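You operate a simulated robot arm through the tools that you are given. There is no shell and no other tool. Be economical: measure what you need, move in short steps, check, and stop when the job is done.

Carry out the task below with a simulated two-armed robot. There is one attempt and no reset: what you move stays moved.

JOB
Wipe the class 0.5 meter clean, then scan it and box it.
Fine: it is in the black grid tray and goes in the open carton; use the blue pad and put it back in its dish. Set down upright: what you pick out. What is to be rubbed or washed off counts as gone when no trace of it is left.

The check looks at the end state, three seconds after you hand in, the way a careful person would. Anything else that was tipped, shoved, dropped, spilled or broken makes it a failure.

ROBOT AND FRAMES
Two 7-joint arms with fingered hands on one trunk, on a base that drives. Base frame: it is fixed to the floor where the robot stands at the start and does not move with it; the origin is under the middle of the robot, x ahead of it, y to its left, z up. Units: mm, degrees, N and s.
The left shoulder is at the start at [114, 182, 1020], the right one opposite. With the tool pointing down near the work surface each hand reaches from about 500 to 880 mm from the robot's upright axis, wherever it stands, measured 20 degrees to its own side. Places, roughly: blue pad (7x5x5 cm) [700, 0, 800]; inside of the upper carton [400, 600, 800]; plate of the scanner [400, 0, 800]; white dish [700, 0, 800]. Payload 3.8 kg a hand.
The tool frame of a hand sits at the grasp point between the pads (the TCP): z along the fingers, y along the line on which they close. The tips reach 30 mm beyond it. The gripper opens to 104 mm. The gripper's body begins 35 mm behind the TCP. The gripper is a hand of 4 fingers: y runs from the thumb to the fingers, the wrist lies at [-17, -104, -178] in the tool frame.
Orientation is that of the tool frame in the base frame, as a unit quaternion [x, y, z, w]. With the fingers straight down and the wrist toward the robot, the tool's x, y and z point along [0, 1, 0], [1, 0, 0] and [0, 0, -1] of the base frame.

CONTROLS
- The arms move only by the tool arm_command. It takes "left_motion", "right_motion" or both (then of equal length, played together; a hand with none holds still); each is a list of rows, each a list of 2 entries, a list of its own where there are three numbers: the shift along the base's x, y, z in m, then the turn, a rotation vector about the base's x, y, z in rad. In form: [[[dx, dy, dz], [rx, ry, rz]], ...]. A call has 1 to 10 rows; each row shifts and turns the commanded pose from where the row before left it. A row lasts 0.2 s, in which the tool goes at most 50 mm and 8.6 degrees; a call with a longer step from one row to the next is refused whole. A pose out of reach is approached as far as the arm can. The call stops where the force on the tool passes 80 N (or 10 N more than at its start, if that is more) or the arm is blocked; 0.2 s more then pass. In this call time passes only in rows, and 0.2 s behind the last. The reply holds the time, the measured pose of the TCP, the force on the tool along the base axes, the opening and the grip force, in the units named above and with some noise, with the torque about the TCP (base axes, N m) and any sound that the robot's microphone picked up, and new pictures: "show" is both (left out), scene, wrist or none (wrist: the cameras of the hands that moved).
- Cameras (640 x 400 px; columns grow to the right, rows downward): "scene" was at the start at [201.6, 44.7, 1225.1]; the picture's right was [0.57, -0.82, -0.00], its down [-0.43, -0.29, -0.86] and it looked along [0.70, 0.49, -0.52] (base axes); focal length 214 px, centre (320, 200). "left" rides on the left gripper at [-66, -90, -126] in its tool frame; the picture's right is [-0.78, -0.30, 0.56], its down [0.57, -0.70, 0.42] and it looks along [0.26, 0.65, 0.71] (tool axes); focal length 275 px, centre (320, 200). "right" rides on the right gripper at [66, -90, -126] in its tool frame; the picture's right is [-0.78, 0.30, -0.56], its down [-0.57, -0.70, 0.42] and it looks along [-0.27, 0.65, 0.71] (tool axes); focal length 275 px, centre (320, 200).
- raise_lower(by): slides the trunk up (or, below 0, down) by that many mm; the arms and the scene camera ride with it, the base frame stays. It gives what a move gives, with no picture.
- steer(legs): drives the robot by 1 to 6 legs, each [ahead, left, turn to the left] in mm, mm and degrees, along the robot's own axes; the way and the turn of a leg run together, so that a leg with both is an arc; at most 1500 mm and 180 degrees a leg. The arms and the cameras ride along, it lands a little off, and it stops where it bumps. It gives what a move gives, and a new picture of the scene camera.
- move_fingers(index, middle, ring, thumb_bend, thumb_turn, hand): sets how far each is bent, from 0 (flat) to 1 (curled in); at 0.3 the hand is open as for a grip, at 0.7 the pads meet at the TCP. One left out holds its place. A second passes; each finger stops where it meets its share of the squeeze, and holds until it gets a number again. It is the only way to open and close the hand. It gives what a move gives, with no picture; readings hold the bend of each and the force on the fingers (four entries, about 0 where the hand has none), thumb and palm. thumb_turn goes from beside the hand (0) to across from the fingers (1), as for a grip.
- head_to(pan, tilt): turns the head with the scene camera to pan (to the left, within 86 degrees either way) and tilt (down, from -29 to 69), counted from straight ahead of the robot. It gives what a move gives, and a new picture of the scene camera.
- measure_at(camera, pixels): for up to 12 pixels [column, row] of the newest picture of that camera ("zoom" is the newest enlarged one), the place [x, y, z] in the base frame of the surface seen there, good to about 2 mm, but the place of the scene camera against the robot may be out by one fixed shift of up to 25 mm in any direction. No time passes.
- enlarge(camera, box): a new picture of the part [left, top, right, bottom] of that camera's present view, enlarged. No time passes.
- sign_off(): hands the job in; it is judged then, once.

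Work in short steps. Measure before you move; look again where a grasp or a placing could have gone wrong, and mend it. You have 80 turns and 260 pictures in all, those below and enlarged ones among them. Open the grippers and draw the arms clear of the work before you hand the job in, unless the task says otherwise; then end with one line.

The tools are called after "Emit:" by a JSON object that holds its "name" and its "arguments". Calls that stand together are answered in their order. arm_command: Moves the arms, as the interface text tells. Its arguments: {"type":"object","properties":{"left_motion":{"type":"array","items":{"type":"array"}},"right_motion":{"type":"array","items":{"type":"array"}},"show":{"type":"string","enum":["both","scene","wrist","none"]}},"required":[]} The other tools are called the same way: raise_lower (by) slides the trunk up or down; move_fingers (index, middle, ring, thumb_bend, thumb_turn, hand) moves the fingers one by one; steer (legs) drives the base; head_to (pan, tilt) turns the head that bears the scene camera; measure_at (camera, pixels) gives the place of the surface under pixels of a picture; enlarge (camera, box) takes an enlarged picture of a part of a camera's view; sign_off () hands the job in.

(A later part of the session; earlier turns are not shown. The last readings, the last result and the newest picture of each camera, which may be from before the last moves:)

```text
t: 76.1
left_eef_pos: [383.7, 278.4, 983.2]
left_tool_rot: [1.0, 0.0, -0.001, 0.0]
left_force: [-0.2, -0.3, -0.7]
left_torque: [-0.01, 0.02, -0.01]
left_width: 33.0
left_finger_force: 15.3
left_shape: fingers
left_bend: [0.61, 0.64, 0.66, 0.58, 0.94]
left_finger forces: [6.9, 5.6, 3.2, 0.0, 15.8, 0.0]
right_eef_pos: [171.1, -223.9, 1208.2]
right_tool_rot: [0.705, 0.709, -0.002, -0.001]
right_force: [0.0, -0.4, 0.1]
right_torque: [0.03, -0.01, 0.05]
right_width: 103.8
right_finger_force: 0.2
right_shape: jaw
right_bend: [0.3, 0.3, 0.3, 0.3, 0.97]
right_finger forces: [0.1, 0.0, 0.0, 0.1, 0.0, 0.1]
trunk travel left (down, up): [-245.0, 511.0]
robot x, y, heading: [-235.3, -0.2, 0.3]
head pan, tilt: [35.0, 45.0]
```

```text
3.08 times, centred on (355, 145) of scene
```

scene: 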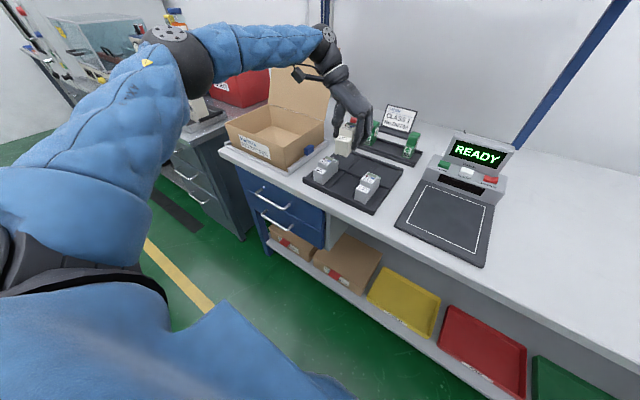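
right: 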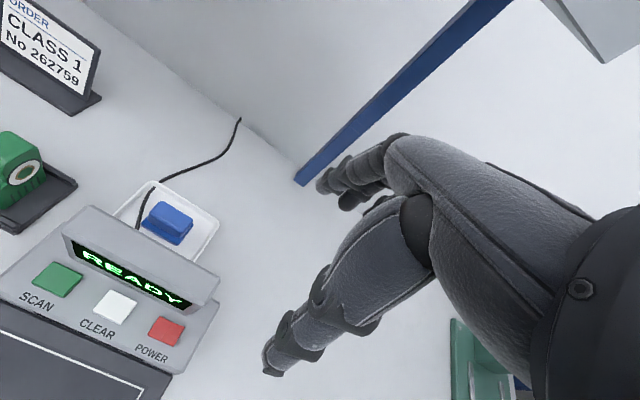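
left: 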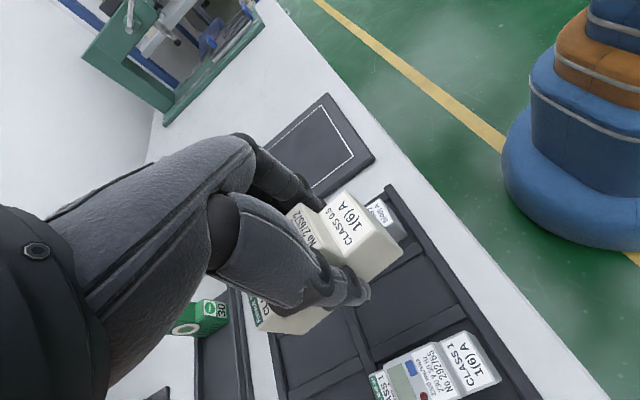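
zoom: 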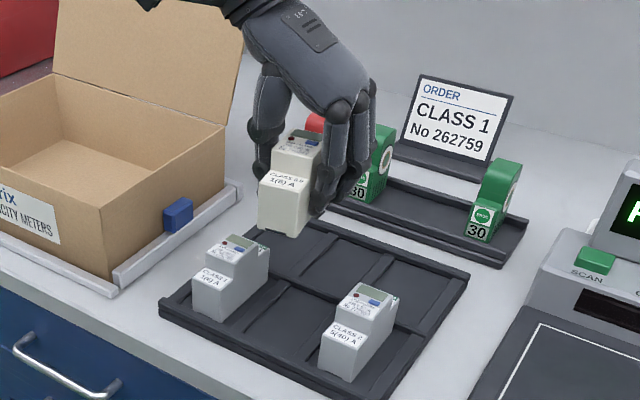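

The meter hangs upright, neighbours undisturbed. I drive diagonally to bring it over the scanner plate (centre ≈430,−25).

Emit:
{"name": "steer", "arguments": {"legs": [[40, -303, 0]]}}

Emit:
{"name": "arm_command", "arguments": {"left_motion": [[[0, 0, 0], [0, 0, 0]]], "show": "wrist"}}

```text
t: 78.2
left_eef_pos: [427.0, -33.6, 983.7]
left_tool_rot: [1.0, -0.002, 0.001, -0.001]
left_force: [0.1, -0.9, -1.1]
left_torque: [0.02, 0.0, -0.03]
left_width: 33.0
left_finger_force: 15.8
left_shape: fingers
left_bend: [0.61, 0.64, 0.66, 0.58, 0.94]
left_finger forces: [6.9, 5.7, 3.3, 0.0, 15.8, 0.1]
right_eef_pos: [212.6, -535.5, 1208.1]
right_tool_rot: [0.706, 0.708, -0.001, -0.001]
right_force: [-0.2, -0.3, -0.3]
right_torque: [0.01, 0.01, 0.0]
right_width: 103.6
right_finger_force: 0.0
right_shape: jaw
right_bend: [0.3, 0.3, 0.3, 0.3, 0.97]
right_finger forces: [0.0, 0.0, 0.1, 0.1, 0.1, 0.0]
trunk travel left (down, up): [-245.0, 511.0]
robot x, y, heading: [-193.4, -304.5, 0.1]
head pan, tilt: [35.0, 45.0]
```

scene: 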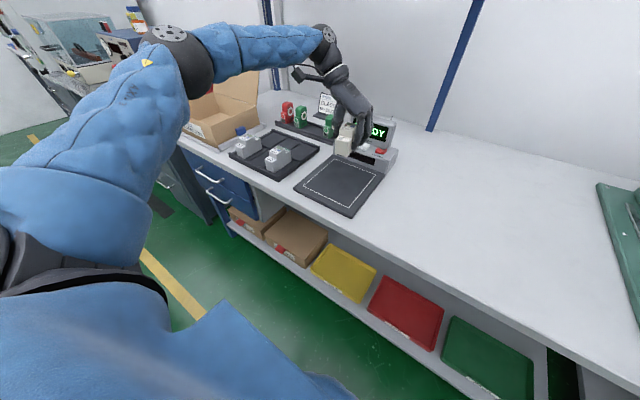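

```text
t: 78.6
left_eef_pos: [425.2, -34.0, 982.7]
left_tool_rot: [1.0, -0.003, -0.001, 0.0]
left_force: [-0.2, -0.7, -2.4]
left_torque: [0.04, 0.0, 0.01]
left_width: 32.9
left_finger_force: 16.1
left_shape: fingers
left_bend: [0.61, 0.64, 0.66, 0.58, 0.94]
left_finger forces: [6.9, 5.7, 3.1, 0.0, 15.8, 0.0]
right_eef_pos: [213.5, -534.2, 1208.4]
right_tool_rot: [0.706, 0.708, 0.0, -0.001]
right_force: [0.2, 0.2, 0.4]
right_torque: [0.01, 0.01, -0.02]
right_width: 103.8
right_finger_force: 0.1
right_shape: jaw
right_bend: [0.3, 0.3, 0.3, 0.3, 0.97]
right_finger forces: [0.0, 0.0, 0.1, 0.1, 0.0, 0.0]
trunk travel left (down, up): [-245.0, 511.0]
robot x, y, heading: [-192.8, -311.6, 0.1]
head pan, tilt: [35.0, 45.0]
```

left: 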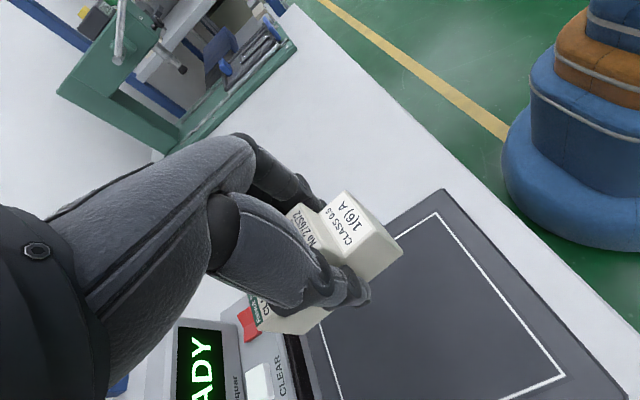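

I measure the white outline on the plate from this view.

Emit:
{"name": "measure_at", "arguments": {"camera": "left", "pixels": [[435, 215], [565, 375], [342, 398], [500, 295], [465, 398], [440, 195], [400, 260], [372, 280], [355, 200], [318, 335], [325, 325]]}}

```text
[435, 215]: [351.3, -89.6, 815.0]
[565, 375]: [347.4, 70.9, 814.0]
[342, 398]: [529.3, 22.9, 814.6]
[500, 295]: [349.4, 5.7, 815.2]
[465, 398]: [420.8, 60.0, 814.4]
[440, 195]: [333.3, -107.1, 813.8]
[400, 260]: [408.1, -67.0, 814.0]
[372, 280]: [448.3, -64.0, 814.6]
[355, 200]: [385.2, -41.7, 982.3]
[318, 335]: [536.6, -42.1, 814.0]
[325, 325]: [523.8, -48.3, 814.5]
```

Outline centre ≈(437,−10), z 814.5. I move over it and descend to z≈865.

Emit:
{"name": "arm_command", "arguments": {"left_motion": [[[0.004, 0.012, -0.03], [0, 0, 0]], [[0.003, 0.012, -0.03], [0, 0, 0]], [[0, 0, -0.03], [0, 0, 0]], [[0, 0, -0.02], [0, 0, 0]], [[0, 0, -0.006], [0, 0, 0]], [[0, 0, 0], [0, 0, 0]]], "show": "both"}}

```text
t: 80.0
left_eef_pos: [431.7, -8.4, 865.7]
left_tool_rot: [1.0, -0.003, 0.0, 0.0]
left_force: [0.9, -0.4, -1.2]
left_torque: [-0.01, 0.01, 0.05]
left_width: 32.6
left_finger_force: 15.1
left_shape: fingers
left_bend: [0.61, 0.64, 0.66, 0.58, 0.94]
left_finger forces: [6.9, 5.7, 3.1, 0.1, 15.7, 0.1]
right_eef_pos: [213.7, -534.8, 1208.2]
right_tool_rot: [0.707, 0.708, -0.001, -0.001]
right_force: [-0.5, 0.1, 0.1]
right_torque: [-0.01, -0.02, -0.02]
right_width: 103.6
right_finger_force: 0.1
right_shape: jaw
right_bend: [0.3, 0.3, 0.3, 0.3, 0.97]
right_finger forces: [0.1, 0.0, 0.0, 0.0, 0.0, 0.1]
trunk travel left (down, up): [-245.0, 511.0]
robot x, y, heading: [-194.8, -311.1, 0.2]
head pan, tilt: [35.0, 45.0]
```

scene: 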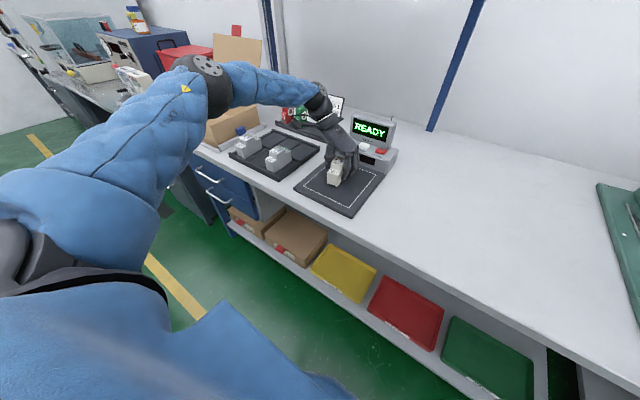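
left: 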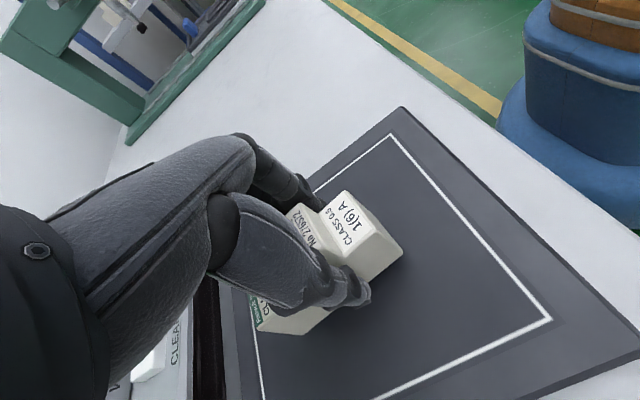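

Inside the outline. I lower to contact and release.

Emit:
{"name": "arm_command", "arguments": {"left_motion": [[[0, 0, -0.006], [0, 0, 0]], [[0, 0, -0.003], [0, 0, 0]]], "show": "none"}}

Emit:
{"name": "arm_command", "arguments": {"left_motion": [[[0, 0, -0.002], [0, 0, 0]]], "show": "none"}}

```text
t: 80.6
left_eef_pos: [432.0, -9.9, 858.8]
left_tool_rot: [1.0, -0.002, 0.002, 0.0]
left_force: [0.3, 0.2, -1.8]
left_torque: [-0.04, 0.02, -0.02]
left_width: 32.7
left_finger_force: 15.9
left_shape: fingers
left_bend: [0.61, 0.64, 0.66, 0.58, 0.94]
left_finger forces: [6.9, 5.7, 3.2, 0.0, 15.7, 0.0]
right_eef_pos: [213.1, -534.7, 1208.3]
right_tool_rot: [0.707, 0.707, -0.002, 0.0]
right_force: [0.3, 0.6, -0.5]
right_torque: [0.02, 0.01, -0.03]
right_width: 104.0
right_finger_force: 0.1
right_shape: jaw
right_bend: [0.3, 0.3, 0.3, 0.3, 0.97]
right_finger forces: [0.0, 0.0, 0.0, 0.0, 0.1, 0.1]
trunk travel left (down, up): [-245.0, 511.0]
robot x, y, heading: [-197.4, -307.4, 0.1]
head pan, tilt: [35.0, 45.0]
```

```text
t: 81.0
left_eef_pos: [432.4, -10.1, 855.9]
left_tool_rot: [1.0, -0.002, 0.001, -0.002]
left_force: [0.6, -0.2, -0.6]
left_torque: [0.01, 0.01, 0.0]
left_width: 32.8
left_finger_force: 15.8
left_shape: fingers
left_bend: [0.61, 0.64, 0.66, 0.58, 0.94]
left_finger forces: [6.9, 5.7, 3.3, 0.0, 15.7, 0.0]
right_eef_pos: [213.2, -534.3, 1208.8]
right_tool_rot: [0.707, 0.707, -0.002, 0.0]
right_force: [-0.7, -0.5, -0.6]
right_torque: [0.04, -0.06, 0.01]
right_width: 103.9
right_finger_force: 0.0
right_shape: jaw
right_bend: [0.3, 0.3, 0.3, 0.3, 0.97]
right_finger forces: [0.1, 0.0, 0.0, 0.0, 0.1, 0.0]
trunk travel left (down, up): [-245.0, 511.0]
robot x, y, heading: [-191.5, -311.9, 0.1]
head pan, tilt: [35.0, 45.0]
```

No contact yet at z 856; I go on in 1.5 mm steps.

Emit:
{"name": "arm_command", "arguments": {"left_motion": [[[0, 0, -0.0015], [0, 0, 0]]], "show": "none"}}

Emit:
{"name": "arm_command", "arguments": {"left_motion": [[[0, 0, -0.0015], [0, 0, 0]]], "show": "none"}}

Emit:
{"name": "arm_command", "arguments": {"left_motion": [[[0, 0, -0.001], [0, 0, 0]]], "show": "wrist"}}

```text
t: 81.4
left_eef_pos: [429.8, -9.8, 856.2]
left_tool_rot: [1.0, -0.002, -0.001, -0.002]
left_force: [1.1, 0.3, -1.3]
left_torque: [0.01, 0.0, 0.0]
left_width: 32.8
left_finger_force: 15.7
left_shape: fingers
left_bend: [0.61, 0.64, 0.66, 0.58, 0.94]
left_finger forces: [6.9, 5.7, 3.3, 0.0, 15.7, 0.0]
right_eef_pos: [213.0, -534.2, 1207.1]
right_tool_rot: [0.707, 0.708, -0.001, -0.001]
right_force: [0.5, 0.6, 0.7]
right_torque: [-0.02, 0.03, -0.02]
right_width: 103.8
right_finger_force: 0.1
right_shape: jaw
right_bend: [0.3, 0.3, 0.3, 0.3, 0.97]
right_finger forces: [0.0, 0.0, 0.1, 0.1, 0.0, 0.1]
trunk travel left (down, up): [-245.0, 511.0]
robot x, y, heading: [-192.9, -305.7, 0.3]
head pan, tilt: [35.0, 45.0]
```

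```text
t: 81.8
left_eef_pos: [431.0, -10.3, 855.7]
left_tool_rot: [1.0, -0.003, 0.0, -0.001]
left_force: [0.0, 0.1, -1.9]
left_torque: [0.01, 0.01, -0.01]
left_width: 32.9
left_finger_force: 16.3
left_shape: fingers
left_bend: [0.61, 0.64, 0.66, 0.58, 0.94]
left_finger forces: [6.9, 5.6, 3.1, 0.0, 15.7, 0.1]
left hand out of reach, approached as far as the arm can: row 1
right_eef_pos: [213.7, -534.8, 1207.6]
right_tool_rot: [0.706, 0.708, -0.001, -0.001]
right_force: [-1.0, 0.0, 0.1]
right_torque: [0.02, -0.03, -0.01]
right_width: 103.9
right_finger_force: 0.0
right_shape: jaw
right_bend: [0.3, 0.3, 0.3, 0.3, 0.97]
right_finger forces: [0.0, 0.1, 0.0, 0.1, 0.0, 0.1]
trunk travel left (down, up): [-245.0, 511.0]
robot x, y, heading: [-193.7, -310.1, 0.2]
head pan, tilt: [35.0, 45.0]
```

```text
t: 82.2
left_eef_pos: [429.9, -9.4, 855.3]
left_tool_rot: [1.0, -0.002, 0.0, -0.001]
left_force: [-0.1, 0.6, -1.3]
left_torque: [-0.03, 0.0, 0.04]
left_width: 32.7
left_finger_force: 15.6
left_shape: fingers
left_bend: [0.61, 0.64, 0.66, 0.58, 0.94]
left_finger forces: [7.0, 5.8, 3.3, 0.1, 15.7, 0.0]
right_eef_pos: [213.6, -535.4, 1208.9]
right_tool_rot: [0.706, 0.708, -0.002, -0.001]
right_force: [-0.5, -0.2, 0.5]
right_torque: [-0.03, 0.0, -0.03]
right_width: 103.6
right_finger_force: 0.0
right_shape: jaw
right_bend: [0.3, 0.3, 0.3, 0.3, 0.97]
right_finger forces: [0.1, 0.0, 0.0, 0.1, 0.1, 0.0]
trunk travel left (down, up): [-245.0, 511.0]
robot x, y, heading: [-190.7, -311.9, 0.5]
head pan, tilt: [35.0, 45.0]
```

left: 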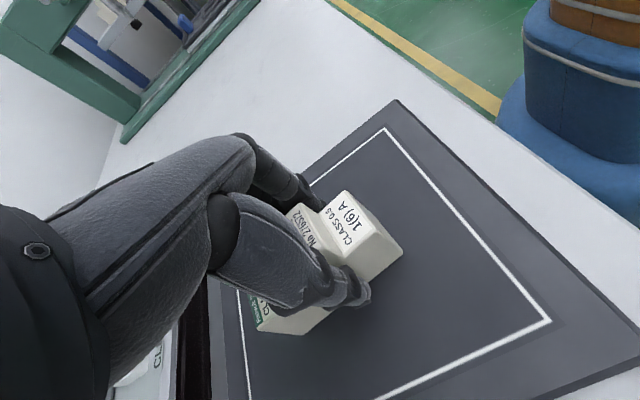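

The arm is at its reach limit in z here; I lower by the trunk in small steps instead.

Emit:
{"name": "raise_lower", "arguments": {"by": -2}}

Emit:
{"name": "raise_lower", "arguments": {"by": -1.5}}

```text
t: 82.7
left_eef_pos: [431.0, -10.7, 854.2]
left_tool_rot: [1.0, -0.002, 0.001, 0.001]
left_force: [-1.7, 0.8, 7.5]
left_torque: [0.12, 0.1, -0.03]
left_width: 32.5
left_finger_force: 16.3
left_shape: fingers
left_bend: [0.62, 0.65, 0.66, 0.59, 0.94]
left_finger forces: [7.0, 5.7, 3.2, 0.0, 16.4, 0.0]
right_eef_pos: [212.3, -534.6, 1206.6]
right_tool_rot: [0.707, 0.708, -0.002, -0.001]
right_force: [0.2, 0.6, 0.3]
right_torque: [0.01, -0.01, 0.0]
right_width: 103.9
right_finger_force: 0.0
right_shape: jaw
right_bend: [0.3, 0.3, 0.3, 0.3, 0.97]
right_finger forces: [0.1, 0.0, 0.0, 0.0, 0.0, 0.1]
trunk travel left (down, up): [-243.0, 513.0]
robot x, y, heading: [-192.3, -310.6, 0.1]
head pan, tilt: [35.0, 45.0]
```

```text
t: 83.2
left_eef_pos: [430.3, -10.0, 853.3]
left_tool_rot: [1.0, -0.002, 0.002, 0.0]
left_force: [-0.6, 0.1, 14.8]
left_torque: [0.14, 0.08, -0.02]
left_width: 32.5
left_finger_force: 16.4
left_shape: fingers
left_bend: [0.62, 0.65, 0.66, 0.59, 0.94]
left_finger forces: [7.2, 5.9, 3.2, 0.0, 16.8, 0.0]
right_eef_pos: [210.9, -534.7, 1204.8]
right_tool_rot: [0.706, 0.708, 0.0, 0.0]
right_force: [0.1, -0.8, 0.0]
right_torque: [-0.03, -0.02, 0.02]
right_width: 103.8
right_finger_force: 0.0
right_shape: jaw
right_bend: [0.3, 0.3, 0.3, 0.3, 0.97]
right_finger forces: [0.0, 0.0, 0.0, 0.0, 0.0, 0.1]
trunk travel left (down, up): [-242.0, 515.0]
robot x, y, heading: [-192.8, -310.4, 0.2]
head pan, tilt: [35.0, 45.0]
```

On the plate (15 N). I ease up 1 mm, release, and lift away.

Emit:
{"name": "raise_lower", "arguments": {"by": 1}}

Emit:
{"name": "move_fingers", "arguments": {"hand": "left", "index": 0.48, "middle": 0.48, "ring": 0.48, "thumb_bend": 0.46, "thumb_turn": 0.97}}

Emit:
{"name": "arm_command", "arguments": {"left_motion": [[[0, 0, 0.015], [0, 0, 0]], [[0, 0, 0.025], [0, 0, 0]], [[0, 0, 0.04], [0, 0, 0]], [[0, 0, 0.04], [0, 0, 0]], [[0, 0, 0.02], [0, 0, 0]]], "show": "both"}}

```text
t: 83.8
left_eef_pos: [429.6, -10.6, 855.6]
left_tool_rot: [1.0, -0.003, 0.001, 0.0]
left_force: [1.7, -0.6, 15.5]
left_torque: [0.1, 0.03, -0.04]
left_width: 32.7
left_finger_force: 16.8
left_shape: fingers
left_bend: [0.62, 0.65, 0.66, 0.59, 0.94]
left_finger forces: [7.6, 6.1, 3.4, 0.0, 16.5, 0.0]
right_eef_pos: [212.2, -534.2, 1206.5]
right_tool_rot: [0.707, 0.707, -0.001, -0.001]
right_force: [-0.1, 0.4, 0.2]
right_torque: [0.0, 0.02, -0.01]
right_width: 103.6
right_finger_force: 0.1
right_shape: jaw
right_bend: [0.3, 0.3, 0.3, 0.3, 0.97]
right_finger forces: [0.1, 0.0, 0.0, 0.1, 0.0, 0.0]
trunk travel left (down, up): [-242.0, 514.0]
robot x, y, heading: [-192.7, -307.5, 0.4]
head pan, tilt: [35.0, 45.0]
```

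```text
t: 84.8
left_eef_pos: [429.7, -9.7, 852.2]
left_tool_rot: [1.0, -0.003, 0.0, 0.0]
left_force: [0.2, -0.2, -0.7]
left_torque: [0.03, 0.02, 0.01]
left_width: 61.2
left_finger_force: 0.0
left_shape: fingers
left_bend: [0.48, 0.48, 0.48, 0.46, 0.97]
left_finger forces: [0.0, 0.1, 0.0, 0.0, 0.0, 0.1]
right_eef_pos: [214.9, -534.1, 1205.1]
right_tool_rot: [0.707, 0.707, -0.001, -0.002]
right_force: [0.6, 0.1, 0.3]
right_torque: [-0.02, 0.02, -0.03]
right_width: 103.6
right_finger_force: 0.0
right_shape: jaw
right_bend: [0.3, 0.3, 0.3, 0.3, 0.97]
right_finger forces: [0.1, 0.1, 0.0, 0.0, 0.0, 0.1]
trunk travel left (down, up): [-242.0, 514.0]
robot x, y, heading: [-196.9, -311.4, -0.1]
head pan, tilt: [35.0, 45.0]
```

```text
t: 86.0
left_eef_pos: [430.0, -11.8, 993.4]
left_tool_rot: [1.0, -0.003, -0.002, 0.0]
left_force: [0.3, 0.3, -0.2]
left_torque: [0.05, 0.0, -0.01]
left_width: 61.0
left_finger_force: 0.1
left_shape: fingers
left_bend: [0.48, 0.48, 0.48, 0.46, 0.97]
left_finger forces: [0.0, 0.0, 0.0, 0.0, 0.0, 0.0]
right_eef_pos: [213.2, -534.7, 1205.6]
right_tool_rot: [0.706, 0.708, -0.001, -0.001]
right_force: [-1.2, 0.2, 0.8]
right_torque: [0.03, 0.01, 0.01]
right_width: 103.9
right_finger_force: 0.1
right_shape: jaw
right_bend: [0.3, 0.3, 0.3, 0.3, 0.97]
right_finger forces: [0.0, 0.1, 0.0, 0.0, 0.1, 0.0]
trunk travel left (down, up): [-242.0, 514.0]
robot x, y, heading: [-191.3, -304.9, 0.2]
head pan, tilt: [35.0, 45.0]
```

scene: 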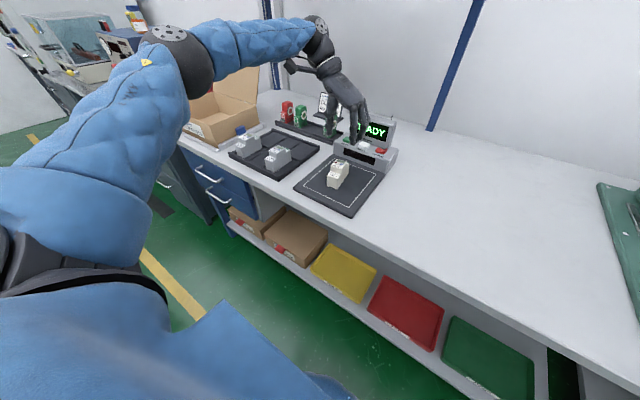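
left: 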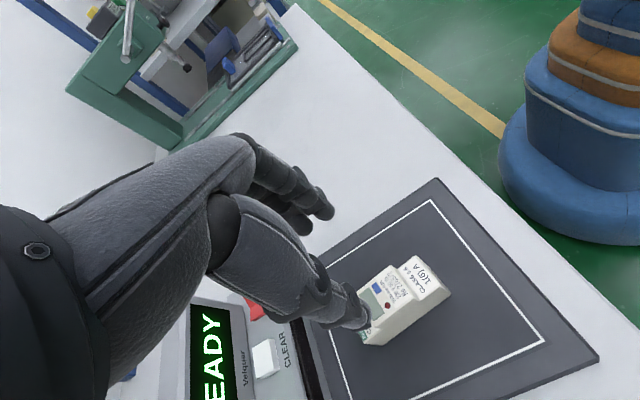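

The meter stands upright inside the outline. Next, SCAN: I curl middle and ring, pinch index and thumb into a poker, lean the hand 26° back from the screen, and drive to bring it above the SCAN button.

Emit:
{"name": "move_fingers", "arguments": {"hand": "left", "middle": 1.0, "ring": 1.0}}

Emit:
{"name": "move_fingers", "arguments": {"hand": "left", "index": 0.68, "thumb_bend": 0.68}}

Emit:
{"name": "arm_command", "arguments": {"left_motion": [[[0, 0, 0.01], [0, -0.115, 0]], [[0, 0, 0.01], [0, -0.115, 0]], [[0, 0, 0.01], [0, -0.115, 0]], [[0, 0, 0], [0, -0.115, 0]], [[0, 0, 0], [0, 0, 0]]], "show": "none"}}

Emit:
{"name": "steer", "arguments": {"legs": [[105, 60, 0]]}}

Emit:
{"name": "arm_command", "arguments": {"left_motion": [[[0, 0, 0], [0, 0, 0]]], "show": "wrist"}}

```text
t: 87.0
left_eef_pos: [429.9, -11.3, 992.1]
left_tool_rot: [1.0, -0.003, -0.001, 0.001]
left_force: [0.2, -0.8, -0.2]
left_torque: [0.01, -0.04, 0.02]
left_width: 61.0
left_finger_force: 0.1
left_shape: fingers
left_bend: [0.48, 1.0, 1.0, 0.46, 0.97]
left_finger forces: [0.0, 0.1, 0.1, 0.0, 0.0, 0.0]
right_eef_pos: [214.5, -534.1, 1205.6]
right_tool_rot: [0.706, 0.708, -0.001, -0.001]
right_force: [0.3, 0.0, -0.3]
right_torque: [-0.03, 0.02, -0.03]
right_width: 103.8
right_finger_force: 0.1
right_shape: jaw
right_bend: [0.3, 0.3, 0.3, 0.3, 0.97]
right_finger forces: [0.1, 0.1, 0.0, 0.1, 0.1, 0.0]
trunk travel left (down, up): [-242.0, 514.0]
robot x, y, heading: [-193.3, -310.4, 0.3]
head pan, tilt: [35.0, 45.0]
```

```text
t: 88.0
left_eef_pos: [430.8, -11.1, 991.7]
left_tool_rot: [1.0, -0.003, 0.0, 0.001]
left_force: [0.7, 0.2, 0.3]
left_torque: [-0.02, 0.02, -0.01]
left_width: 8.1
left_finger_force: 0.2
left_shape: fingers
left_bend: [0.68, 1.0, 1.0, 0.68, 0.99]
left_finger forces: [0.0, 0.0, 0.0, 0.0, 0.0, 0.1]
right_eef_pos: [213.5, -533.8, 1206.4]
right_tool_rot: [0.707, 0.708, -0.001, -0.001]
right_force: [0.2, 0.2, -0.3]
right_torque: [0.01, 0.02, -0.01]
right_width: 103.6
right_finger_force: 0.1
right_shape: jaw
right_bend: [0.3, 0.3, 0.3, 0.3, 0.97]
right_finger forces: [0.0, 0.0, 0.1, 0.1, 0.0, 0.0]
trunk travel left (down, up): [-242.0, 514.0]
robot x, y, heading: [-198.7, -306.5, 0.3]
head pan, tilt: [35.0, 45.0]
```

```text
t: 89.2
left_eef_pos: [431.0, -10.8, 1022.4]
left_tool_rot: [0.974, -0.003, 0.228, 0.0]
left_force: [-0.1, -0.7, -0.3]
left_torque: [-0.02, -0.02, 0.01]
left_width: 8.0
left_finger_force: 0.1
left_shape: fingers
left_bend: [0.68, 1.0, 1.0, 0.68, 0.99]
left_finger forces: [0.0, 0.1, 0.0, 0.0, 0.0, 0.1]
right_eef_pos: [213.4, -534.3, 1207.0]
right_tool_rot: [0.707, 0.708, -0.001, -0.001]
right_force: [-0.3, -0.2, -0.6]
right_torque: [0.01, 0.01, 0.0]
right_width: 103.9
right_finger_force: 0.0
right_shape: jaw
right_bend: [0.3, 0.3, 0.3, 0.3, 0.97]
right_finger forces: [0.1, 0.0, 0.0, 0.0, 0.0, 0.1]
trunk travel left (down, up): [-242.0, 514.0]
robot x, y, heading: [-196.4, -308.4, -0.1]
head pan, tilt: [35.0, 45.0]
```

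```text
t: 90.4
left_eef_pos: [538.3, 48.3, 1021.0]
left_tool_rot: [0.974, -0.003, 0.228, 0.0]
left_force: [0.7, 1.4, -0.5]
left_torque: [-0.02, 0.0, -0.03]
left_width: 8.1
left_finger_force: 0.0
left_shape: fingers
left_bend: [0.68, 1.0, 1.0, 0.68, 0.99]
left_finger forces: [0.1, 0.0, 0.0, 0.1, 0.0, 0.0]
right_eef_pos: [319.5, -474.3, 1206.5]
right_tool_rot: [0.707, 0.707, -0.003, -0.001]
right_force: [0.4, -0.5, -0.2]
right_torque: [-0.02, 0.01, -0.03]
right_width: 103.7
right_finger_force: 0.0
right_shape: jaw
right_bend: [0.3, 0.3, 0.3, 0.3, 0.97]
right_finger forces: [0.0, 0.0, 0.1, 0.0, 0.0, 0.0]
trunk travel left (down, up): [-242.0, 514.0]
robot x, y, heading: [-87.4, -249.1, 0.3]
head pan, tilt: [35.0, 45.0]
```

scene: 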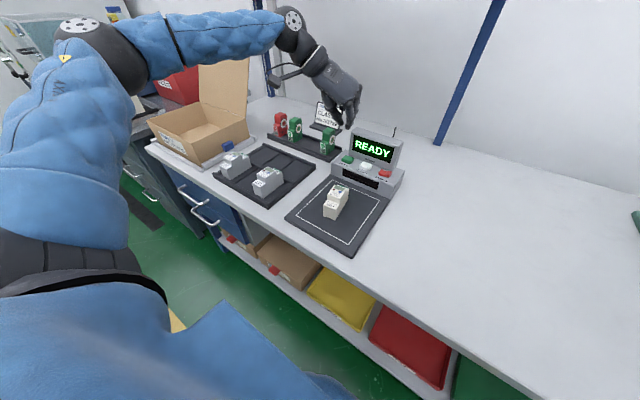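

```text
t: 90.8
left_eef_pos: [537.8, 48.0, 1022.3]
left_tool_rot: [0.974, -0.004, 0.227, -0.001]
left_force: [0.6, -0.7, 0.3]
left_torque: [-0.03, -0.03, -0.01]
left_width: 7.7
left_finger_force: 0.0
left_shape: fingers
left_bend: [0.68, 1.0, 1.0, 0.68, 0.99]
left_finger forces: [0.1, 0.0, 0.0, 0.1, 0.0, 0.0]
right_eef_pos: [318.6, -474.6, 1205.0]
right_tool_rot: [0.708, 0.707, -0.001, -0.001]
right_force: [-0.8, -0.2, -0.5]
right_torque: [-0.01, 0.0, -0.02]
right_width: 103.8
right_finger_force: 0.1
right_shape: jaw
right_bend: [0.3, 0.3, 0.3, 0.3, 0.97]
right_finger forces: [0.0, 0.0, 0.1, 0.0, 0.1, 0.0]
trunk travel left (down, up): [-242.0, 514.0]
robot x, y, heading: [-87.7, -251.0, -0.1]
head pan, tilt: [35.0, 45.0]
```

left: 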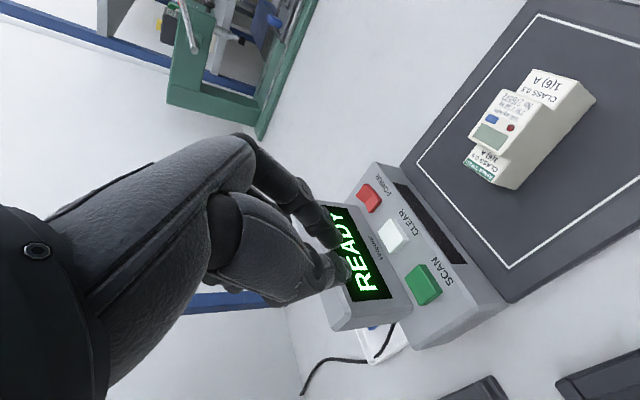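

I measure the SCAN button and the tips of index and thumb.

Emit:
{"name": "measure_at", "arguments": {"camera": "left", "pixels": [[423, 285], [428, 268], [415, 272], [442, 293], [427, 303], [340, 245], [348, 272], [345, 260], [335, 235], [392, 235], [345, 325], [355, 270]]}}

Emit:
{"name": "enlarge", "arguments": {"camera": "left", "box": [280, 170, 480, 340]}}

```text
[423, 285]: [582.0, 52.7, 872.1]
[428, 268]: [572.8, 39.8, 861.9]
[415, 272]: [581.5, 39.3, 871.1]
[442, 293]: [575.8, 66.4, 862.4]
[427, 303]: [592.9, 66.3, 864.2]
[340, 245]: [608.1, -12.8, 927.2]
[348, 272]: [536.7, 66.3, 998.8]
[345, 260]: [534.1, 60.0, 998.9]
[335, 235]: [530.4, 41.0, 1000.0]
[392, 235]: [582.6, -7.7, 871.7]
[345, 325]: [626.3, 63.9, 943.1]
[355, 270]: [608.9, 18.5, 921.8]
```

```text
2.35 times, centred on (380, 255) of left
```

zoom: 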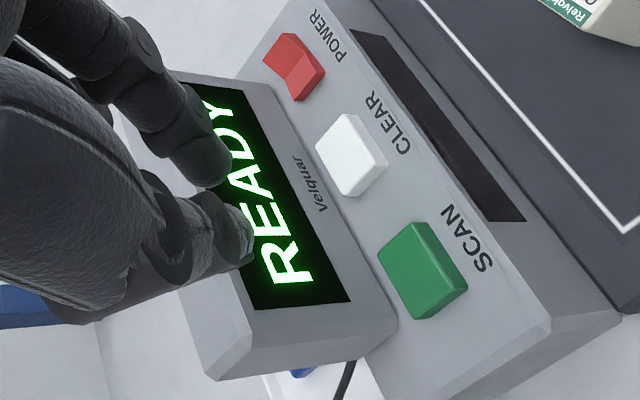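

Button centre (582,53), top z 872. The pinch is wider than the button, so I open the thumb out of the way, poke with the index only, and lean a further 20° for screen clearance.

Emit:
{"name": "move_fingers", "arguments": {"hand": "left", "thumb_bend": 0.3, "index": 0.62}}

Emit:
{"name": "arm_command", "arguments": {"left_motion": [[[0, 0.006, -0.02], [0, -0.117, 0]], [[0, 0.006, -0.02], [0, -0.117, 0]], [[0, 0, -0.02], [0, -0.117, 0]], [[0, 0, 0], [0, 0, 0]]], "show": "both"}}

Emit:
{"name": "enlarge", "arguments": {"camera": "left", "box": [250, 150, 490, 360]}}

```text
t: 91.8
left_eef_pos: [537.2, 47.0, 1022.8]
left_tool_rot: [0.974, -0.003, 0.228, -0.001]
left_force: [-0.8, -0.2, 0.2]
left_torque: [0.03, -0.04, -0.01]
left_width: 63.6
left_finger_force: 0.1
left_shape: fingers
left_bend: [0.62, 1.0, 1.0, 0.3, 0.94]
left_finger forces: [0.0, 0.0, 0.1, 0.1, 0.0, 0.0]
right_eef_pos: [318.1, -475.5, 1206.3]
right_tool_rot: [0.707, 0.707, -0.001, 0.0]
right_force: [0.8, -0.5, -0.8]
right_torque: [0.01, 0.01, 0.01]
right_width: 103.7
right_finger_force: 0.1
right_shape: jaw
right_bend: [0.3, 0.3, 0.3, 0.3, 0.97]
right_finger forces: [0.0, 0.1, 0.0, 0.0, 0.0, 0.0]
trunk travel left (down, up): [-242.0, 514.0]
robot x, y, heading: [-88.9, -244.6, 0.1]
head pan, tilt: [35.0, 45.0]
```

```text
t: 92.8
left_eef_pos: [538.1, 59.6, 962.5]
left_tool_rot: [0.918, -0.003, 0.396, -0.001]
left_force: [-0.1, 0.3, -0.2]
left_torque: [0.01, 0.03, -0.03]
left_width: 63.3
left_finger_force: 0.1
left_shape: fingers
left_bend: [0.62, 1.0, 1.0, 0.3, 0.94]
left_finger forces: [0.0, 0.1, 0.0, 0.1, 0.0, 0.0]
right_eef_pos: [318.1, -475.9, 1205.8]
right_tool_rot: [0.707, 0.707, -0.001, -0.001]
right_force: [-0.4, 0.1, -0.7]
right_torque: [0.02, 0.02, 0.0]
right_width: 104.1
right_finger_force: 0.0
right_shape: jaw
right_bend: [0.3, 0.3, 0.3, 0.3, 0.97]
right_finger forces: [0.1, 0.0, 0.1, 0.0, 0.1, 0.1]
trunk travel left (down, up): [-242.0, 514.0]
robot x, y, heading: [-91.7, -252.5, -0.3]
head pan, tilt: [35.0, 45.0]
```

scene: 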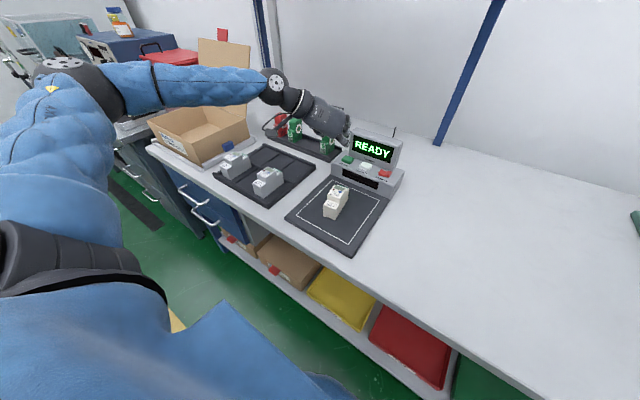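
left: 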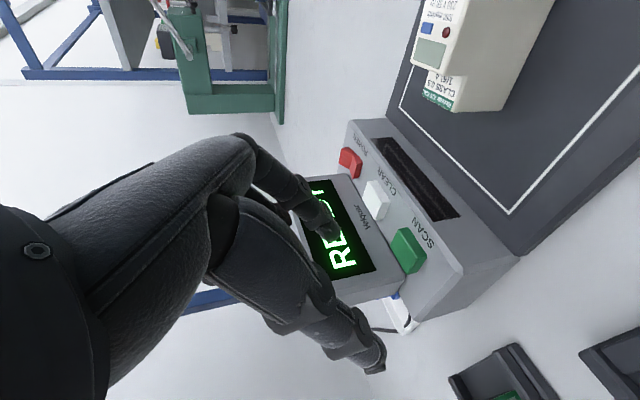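

```text
1.90 times, centred on (370, 255) of left
```

zoom: 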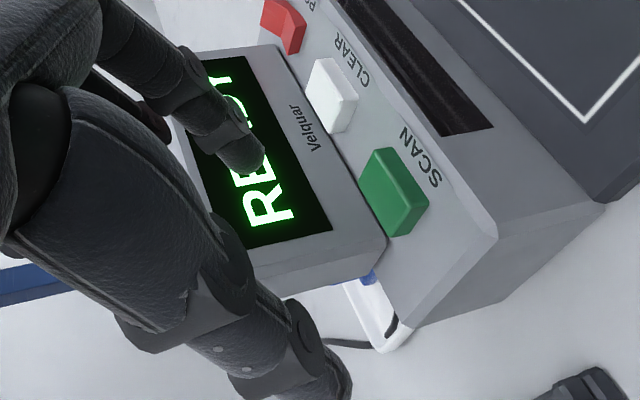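

I measure the index tip and other low points.

Emit:
{"name": "measure_at", "arguments": {"camera": "zoom", "pixels": [[258, 152], [240, 160], [245, 135], [215, 110], [345, 380], [320, 360], [160, 130], [140, 115], [395, 190], [380, 180], [260, 50], [385, 250]]}}

```text
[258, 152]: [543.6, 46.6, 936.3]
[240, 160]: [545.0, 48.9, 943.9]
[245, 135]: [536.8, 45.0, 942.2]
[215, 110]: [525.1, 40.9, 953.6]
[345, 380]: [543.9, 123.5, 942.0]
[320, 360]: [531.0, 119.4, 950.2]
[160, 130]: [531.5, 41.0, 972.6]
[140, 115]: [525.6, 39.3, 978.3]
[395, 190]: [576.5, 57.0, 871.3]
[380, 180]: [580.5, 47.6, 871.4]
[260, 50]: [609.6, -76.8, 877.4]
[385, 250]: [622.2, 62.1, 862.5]
```

Index tip is at TCP+(8,−12.5,−27). I bring it over the button, 15 mm above.

Emit:
{"name": "arm_command", "arguments": {"left_motion": [[[0.017, 0.003, -0.02], [0, 0, 0]], [[0.017, 0.003, -0.02], [0, 0, 0]], [[0, 0, -0.009], [0, 0, 0]], [[0, 0, 0], [0, 0, 0]]], "show": "wrist"}}

Emit:
{"name": "enlarge", "arguments": {"camera": "left", "box": [230, 130, 450, 330]}}

```text
t: 93.8
left_eef_pos: [571.6, 66.8, 912.4]
left_tool_rot: [0.919, -0.004, 0.394, -0.001]
left_force: [0.7, -0.4, 0.5]
left_torque: [0.01, -0.01, -0.02]
left_width: 63.2
left_finger_force: 0.1
left_shape: fingers
left_bend: [0.62, 1.0, 1.0, 0.3, 0.94]
left_finger forces: [0.0, 0.0, 0.0, 0.1, 0.0, 0.0]
right_eef_pos: [318.9, -475.1, 1205.3]
right_tool_rot: [0.708, 0.707, -0.002, -0.001]
right_force: [0.4, -0.2, 0.2]
right_torque: [0.02, 0.02, 0.01]
right_width: 103.9
right_finger_force: 0.0
right_shape: jaw
right_bend: [0.3, 0.3, 0.3, 0.3, 0.97]
right_finger forces: [0.1, 0.1, 0.1, 0.1, 0.1, 0.0]
trunk travel left (down, up): [-242.0, 514.0]
robot x, y, heading: [-90.6, -247.4, -0.0]
head pan, tilt: [35.0, 45.0]
```

left: 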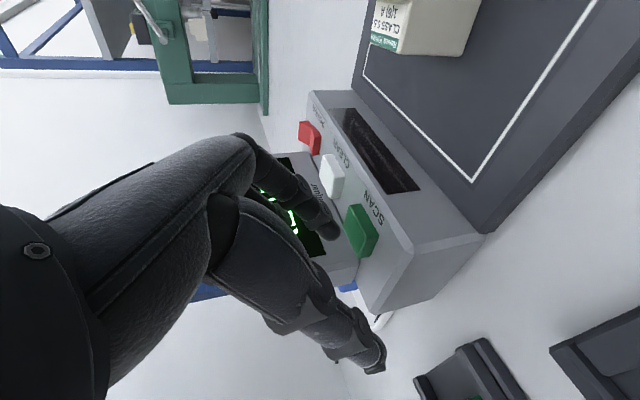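

```text
2.00 times, centred on (340, 230) of left
```

zoom: 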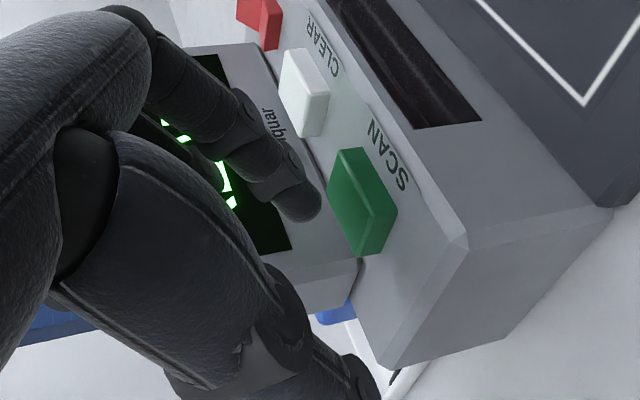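

I verify the tip over the button.

Emit:
{"name": "measure_at", "arguments": {"camera": "zoom", "pixels": [[318, 205], [300, 215], [305, 180], [350, 200], [335, 160], [385, 215], [360, 250], [340, 210]]}}

```text
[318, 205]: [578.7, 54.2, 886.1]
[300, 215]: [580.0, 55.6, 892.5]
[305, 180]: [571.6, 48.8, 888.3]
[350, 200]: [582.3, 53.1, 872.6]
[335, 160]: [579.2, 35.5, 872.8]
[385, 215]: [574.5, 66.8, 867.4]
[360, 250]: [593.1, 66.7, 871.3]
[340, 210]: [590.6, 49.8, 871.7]
```

The tip (579,53,885) is right over the button. I press down in small steps, listening for the click.

Emit:
{"name": "arm_command", "arguments": {"left_motion": [[[0, 0, -0.008], [0, 0, 0]], [[0, 0, -0.005], [0, 0, 0]]], "show": "none"}}

Emit:
{"name": "arm_command", "arguments": {"left_motion": [[[0, 0, -0.003], [0, 0, 0]], [[0, 0, -0.002], [0, 0, 0]]], "show": "scene"}}

```text
t: 94.4
left_eef_pos: [570.7, 66.0, 900.0]
left_tool_rot: [0.919, -0.004, 0.395, -0.002]
left_force: [0.1, 1.0, 1.7]
left_torque: [-0.05, -0.04, -0.02]
left_width: 63.0
left_finger_force: 1.1
left_shape: fingers
left_bend: [0.62, 1.0, 1.0, 0.3, 0.94]
left_finger forces: [1.7, 0.0, 0.0, 0.0, 0.0, 0.0]
right_eef_pos: [317.9, -474.9, 1205.0]
right_tool_rot: [0.707, 0.707, -0.001, -0.002]
right_force: [0.5, -0.1, 0.4]
right_torque: [0.01, -0.05, 0.0]
right_width: 103.7
right_finger_force: 0.1
right_shape: jaw
right_bend: [0.3, 0.3, 0.3, 0.3, 0.97]
right_finger forces: [0.0, 0.0, 0.0, 0.0, 0.1, 0.0]
trunk travel left (down, up): [-242.0, 514.0]
robot x, y, heading: [-87.5, -250.1, -0.0]
head pan, tilt: [35.0, 45.0]
heard: click
```

```text
t: 95.0
left_eef_pos: [570.4, 65.4, 898.8]
left_tool_rot: [0.918, -0.004, 0.396, -0.002]
left_force: [0.3, -2.6, 10.1]
left_torque: [-0.22, -0.15, 0.0]
left_width: 63.0
left_finger_force: 4.5
left_shape: fingers
left_bend: [0.63, 1.0, 1.0, 0.3, 0.94]
left_finger forces: [9.6, 0.1, 0.0, 0.0, 0.0, 0.0]
right_eef_pos: [316.5, -475.9, 1206.0]
right_tool_rot: [0.707, 0.707, -0.001, -0.001]
right_force: [-0.2, 1.4, -0.8]
right_torque: [0.01, 0.03, -0.01]
right_width: 103.8
right_finger_force: 0.0
right_shape: jaw
right_bend: [0.3, 0.3, 0.3, 0.3, 0.97]
right_finger forces: [0.0, 0.0, 0.1, 0.0, 0.0, 0.0]
trunk travel left (down, up): [-242.0, 514.0]
robot x, y, heading: [-89.2, -245.7, -0.2]
head pan, tilt: [35.0, 45.0]
```

scene: 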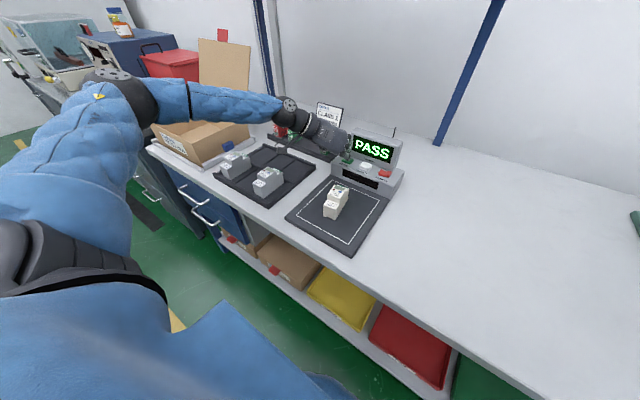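

Click heard, display shows PASS. I lift straight up off the button, then un-lean the hand and open it.

Emit:
{"name": "arm_command", "arguments": {"left_motion": [[[0, 0, 0.02], [0, 0, 0]], [[-0.01, -0.003, 0.03], [0, 0, 0]], [[-0.02, -0.003, 0.03], [0, 0.11, 0]], [[0, 0, 0.02], [0, 0.117, 0]], [[0, 0, 0.01], [0, 0.117, 0]], [[0, 0, 0.0], [0, 0.117, 0]], [[0, 0, 0], [0, 0.117, 0]], [[0, 0, 0], [0, 0.117, 0]], [[0, 0, 0], [0, 0.116, 0]], [[0, 0, 0], [0, 0, 0]]], "show": "none"}}

Emit:
{"name": "move_fingers", "arguments": {"hand": "left", "index": 0.47, "middle": 0.47, "ring": 0.47, "thumb_bend": 0.46, "thumb_turn": 0.97}}

Emit:
{"name": "steer", "arguments": {"legs": [[-105, -60, 0]]}}

Emit:
{"name": "arm_command", "arguments": {"left_motion": [[[0, 0, 0], [0, 0, 0]]], "show": "wrist"}}

```text
t: 97.2
left_eef_pos: [540.5, 59.5, 1004.7]
left_tool_rot: [1.0, -0.004, -0.001, 0.001]
left_force: [0.8, -0.7, 0.5]
left_torque: [0.02, -0.01, -0.01]
left_width: 63.6
left_finger_force: 0.2
left_shape: fingers
left_bend: [0.62, 1.0, 1.0, 0.3, 0.94]
left_finger forces: [0.0, 0.1, 0.0, 0.0, 0.0, 0.0]
right_eef_pos: [317.7, -475.7, 1206.4]
right_tool_rot: [0.708, 0.707, -0.002, -0.001]
right_force: [0.2, 0.0, -0.6]
right_torque: [-0.02, 0.01, 0.01]
right_width: 104.0
right_finger_force: 0.0
right_shape: jaw
right_bend: [0.3, 0.3, 0.3, 0.3, 0.97]
right_finger forces: [0.1, 0.0, 0.0, 0.0, 0.0, 0.1]
trunk travel left (down, up): [-242.0, 514.0]
robot x, y, heading: [-90.6, -248.0, -0.1]
head pan, tilt: [35.0, 45.0]
```

```text
t: 98.2
left_eef_pos: [539.9, 59.7, 1005.3]
left_tool_rot: [1.0, -0.005, 0.0, 0.0]
left_force: [-0.9, 0.3, -1.1]
left_torque: [-0.01, 0.02, 0.01]
left_width: 63.0
left_finger_force: 0.1
left_shape: fingers
left_bend: [0.47, 0.47, 0.47, 0.46, 0.96]
left_finger forces: [0.0, 0.0, 0.1, 0.1, 0.2, 0.1]
right_eef_pos: [318.8, -474.4, 1205.1]
right_tool_rot: [0.707, 0.707, -0.001, -0.001]
right_force: [0.7, -0.7, -0.3]
right_torque: [-0.01, 0.01, 0.02]
right_width: 103.6
right_finger_force: 0.0
right_shape: jaw
right_bend: [0.3, 0.3, 0.3, 0.3, 0.97]
right_finger forces: [0.1, 0.0, 0.0, 0.0, 0.0, 0.1]
trunk travel left (down, up): [-242.0, 514.0]
robot x, y, heading: [-89.5, -243.6, -0.2]
head pan, tilt: [35.0, 45.0]
```

```text
t: 99.4
left_eef_pos: [432.2, -2.9, 1006.0]
left_tool_rot: [1.0, -0.004, 0.001, 0.0]
left_force: [0.1, -0.7, 1.2]
left_torque: [0.01, -0.01, 0.02]
left_width: 62.9
left_finger_force: 0.1
left_shape: fingers
left_bend: [0.47, 0.47, 0.47, 0.46, 0.96]
left_finger forces: [0.0, 0.0, 0.0, 0.0, 0.0, 0.0]
right_eef_pos: [209.5, -536.6, 1206.4]
right_tool_rot: [0.708, 0.707, -0.001, -0.001]
right_force: [-0.5, -0.3, 0.2]
right_torque: [0.05, 0.01, 0.0]
right_width: 103.9
right_finger_force: 0.0
right_shape: jaw
right_bend: [0.3, 0.3, 0.3, 0.3, 0.97]
right_finger forces: [0.1, 0.0, 0.0, 0.0, 0.0, 0.1]
trunk travel left (down, up): [-242.0, 514.0]
robot x, y, heading: [-195.5, -306.8, 0.1]
head pan, tilt: [35.0, 45.0]
```

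scene: 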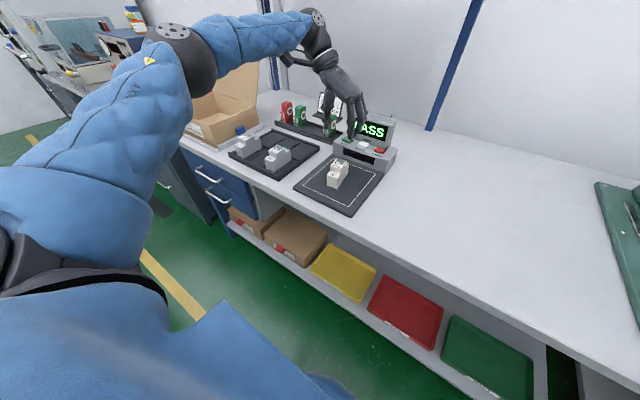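

```text
t: 99.8
left_eef_pos: [432.2, -2.1, 1003.5]
left_tool_rot: [1.0, -0.005, -0.001, 0.0]
left_force: [-0.6, -1.5, -1.1]
left_torque: [0.01, 0.02, 0.02]
left_width: 63.4
left_finger_force: 0.0
left_shape: fingers
left_bend: [0.47, 0.47, 0.47, 0.46, 0.96]
left_finger forces: [0.1, 0.0, 0.0, 0.0, 0.0, 0.0]
right_eef_pos: [210.7, -536.6, 1206.0]
right_tool_rot: [0.707, 0.707, -0.001, -0.001]
right_force: [-0.6, 0.4, -0.2]
right_torque: [0.02, -0.03, 0.0]
right_width: 103.7
right_finger_force: 0.1
right_shape: jaw
right_bend: [0.3, 0.3, 0.3, 0.3, 0.97]
right_finger forces: [0.1, 0.1, 0.0, 0.1, 0.1, 0.0]
trunk travel left (down, up): [-242.0, 514.0]
robot x, y, heading: [-197.8, -309.1, -0.2]
head pan, tilt: [35.0, 45.0]
```

left: 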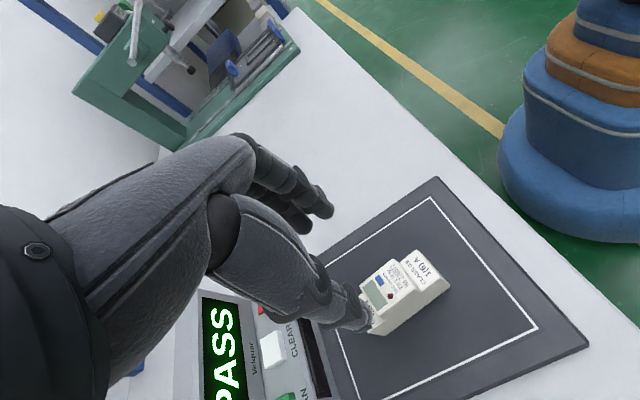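

I measure the meter's pose on the plate for the regrasp.

Emit:
{"name": "measure_at", "arguments": {"camera": "left", "pixels": [[392, 264], [370, 285], [418, 292], [405, 252], [445, 285], [395, 285], [425, 270], [385, 333], [420, 255]]}}

Emit:
{"name": "enlarge", "arguments": {"camera": "left", "box": [340, 230, 470, 350]}}

Emit:
{"name": "measure_at", "arguments": {"camera": "zoom", "pixels": [[158, 105], [90, 160], [200, 95], [260, 180], [190, 65], [350, 165], [280, 75], [130, 340], [270, 270], [205, 215], [200, 160]]}}

```text
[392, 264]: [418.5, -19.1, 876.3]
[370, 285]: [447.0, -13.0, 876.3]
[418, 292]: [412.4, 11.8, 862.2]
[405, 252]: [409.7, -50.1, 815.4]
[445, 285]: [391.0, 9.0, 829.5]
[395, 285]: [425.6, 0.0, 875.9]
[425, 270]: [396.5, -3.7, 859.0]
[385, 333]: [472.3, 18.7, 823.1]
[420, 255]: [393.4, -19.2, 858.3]
```

```text
3.33 times, centred on (405, 290) of left
```

zoom: 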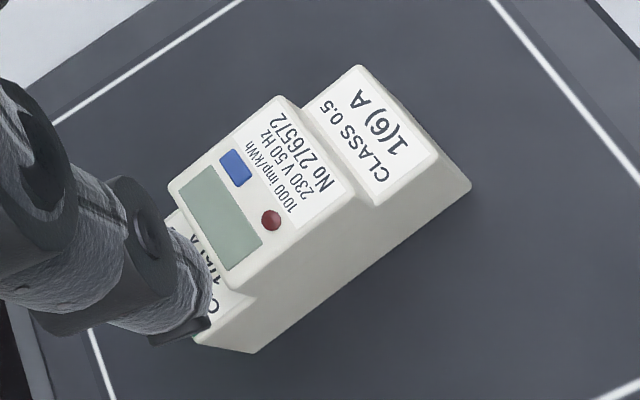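

```text
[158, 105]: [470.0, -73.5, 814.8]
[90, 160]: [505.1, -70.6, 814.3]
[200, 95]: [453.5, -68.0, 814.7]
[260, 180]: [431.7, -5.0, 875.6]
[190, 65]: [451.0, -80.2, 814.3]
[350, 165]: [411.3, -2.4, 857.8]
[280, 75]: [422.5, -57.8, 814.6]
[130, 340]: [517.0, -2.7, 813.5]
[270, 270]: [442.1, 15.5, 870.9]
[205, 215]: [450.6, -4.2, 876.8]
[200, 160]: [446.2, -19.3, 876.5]
```

The meter is centred near (432,−4), yawed ≈7°. I lower the trunk 20, turn the hand +0.12 rad, and descend around it.

Emit:
{"name": "raise_lower", "arguments": {"by": -20}}

Emit:
{"name": "arm_command", "arguments": {"left_motion": [[[-0.001, -0.001, -0.03], [0, 0, 0.06]], [[0, -0.001, -0.03], [0, 0, 0.06]], [[0, 0, -0.03], [0, 0, 0]], [[0, 0, -0.02], [0, 0, 0]], [[0, 0, -0.015], [0, 0, 0]], [[0, 0, 0], [0, 0, 0]]], "show": "wrist"}}

Emit:
{"name": "enlarge", "arguments": {"camera": "left", "box": [220, 130, 440, 350]}}

```text
t: 100.5
left_eef_pos: [433.4, -0.9, 986.1]
left_tool_rot: [1.0, -0.004, 0.0, 0.0]
left_force: [0.0, -0.4, -0.3]
left_torque: [0.02, -0.03, 0.02]
left_width: 63.1
left_finger_force: 0.0
left_shape: fingers
left_bend: [0.47, 0.47, 0.47, 0.46, 0.96]
left_finger forces: [0.1, 0.0, 0.0, 0.1, 0.0, 0.0]
right_eef_pos: [210.2, -535.3, 1185.9]
right_tool_rot: [0.708, 0.706, 0.0, -0.001]
right_force: [-0.6, 0.3, 0.9]
right_torque: [0.0, -0.01, 0.02]
right_width: 103.8
right_finger_force: 0.0
right_shape: jaw
right_bend: [0.3, 0.3, 0.3, 0.3, 0.97]
right_finger forces: [0.1, 0.0, 0.0, 0.0, 0.0, 0.0]
trunk travel left (down, up): [-222.0, 534.0]
robot x, y, heading: [-196.4, -309.3, -0.1]
head pan, tilt: [35.0, 45.0]
```

```text
t: 101.9
left_eef_pos: [432.6, -4.2, 860.0]
left_tool_rot: [0.998, 0.055, 0.0, 0.0]
left_force: [0.3, 0.4, -0.3]
left_torque: [0.01, -0.05, 0.04]
left_width: 62.9
left_finger_force: 0.0
left_shape: fingers
left_bend: [0.47, 0.47, 0.47, 0.46, 0.96]
left_finger forces: [0.1, 0.0, 0.0, 0.1, 0.0, 0.1]
right_eef_pos: [209.2, -536.0, 1186.3]
right_tool_rot: [0.708, 0.706, 0.0, -0.002]
right_force: [-0.2, 0.1, -0.4]
right_torque: [0.0, 0.0, 0.01]
right_width: 103.7
right_finger_force: 0.0
right_shape: jaw
right_bend: [0.3, 0.3, 0.3, 0.3, 0.97]
right_finger forces: [0.1, 0.0, 0.0, 0.0, 0.2, 0.0]
trunk travel left (down, up): [-222.0, 534.0]
robot x, y, heading: [-195.3, -310.3, -0.1]
head pan, tilt: [35.0, 45.0]
```

left: 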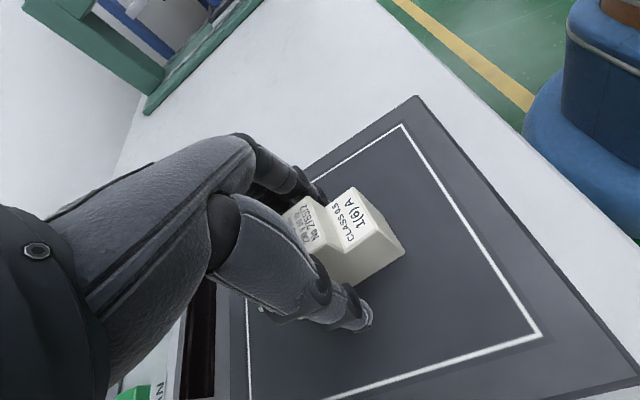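

```text
1.82 times, centred on (330, 240) of left
```

zoom: 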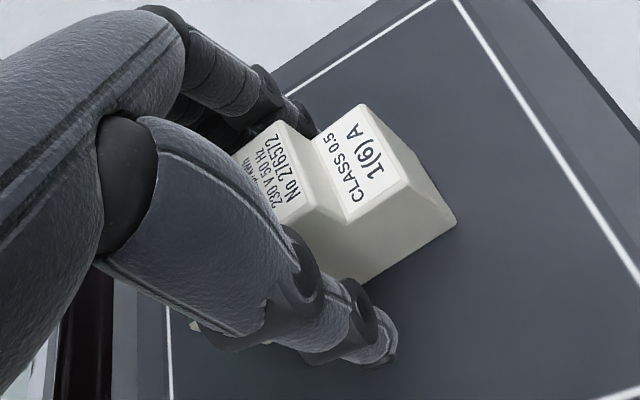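

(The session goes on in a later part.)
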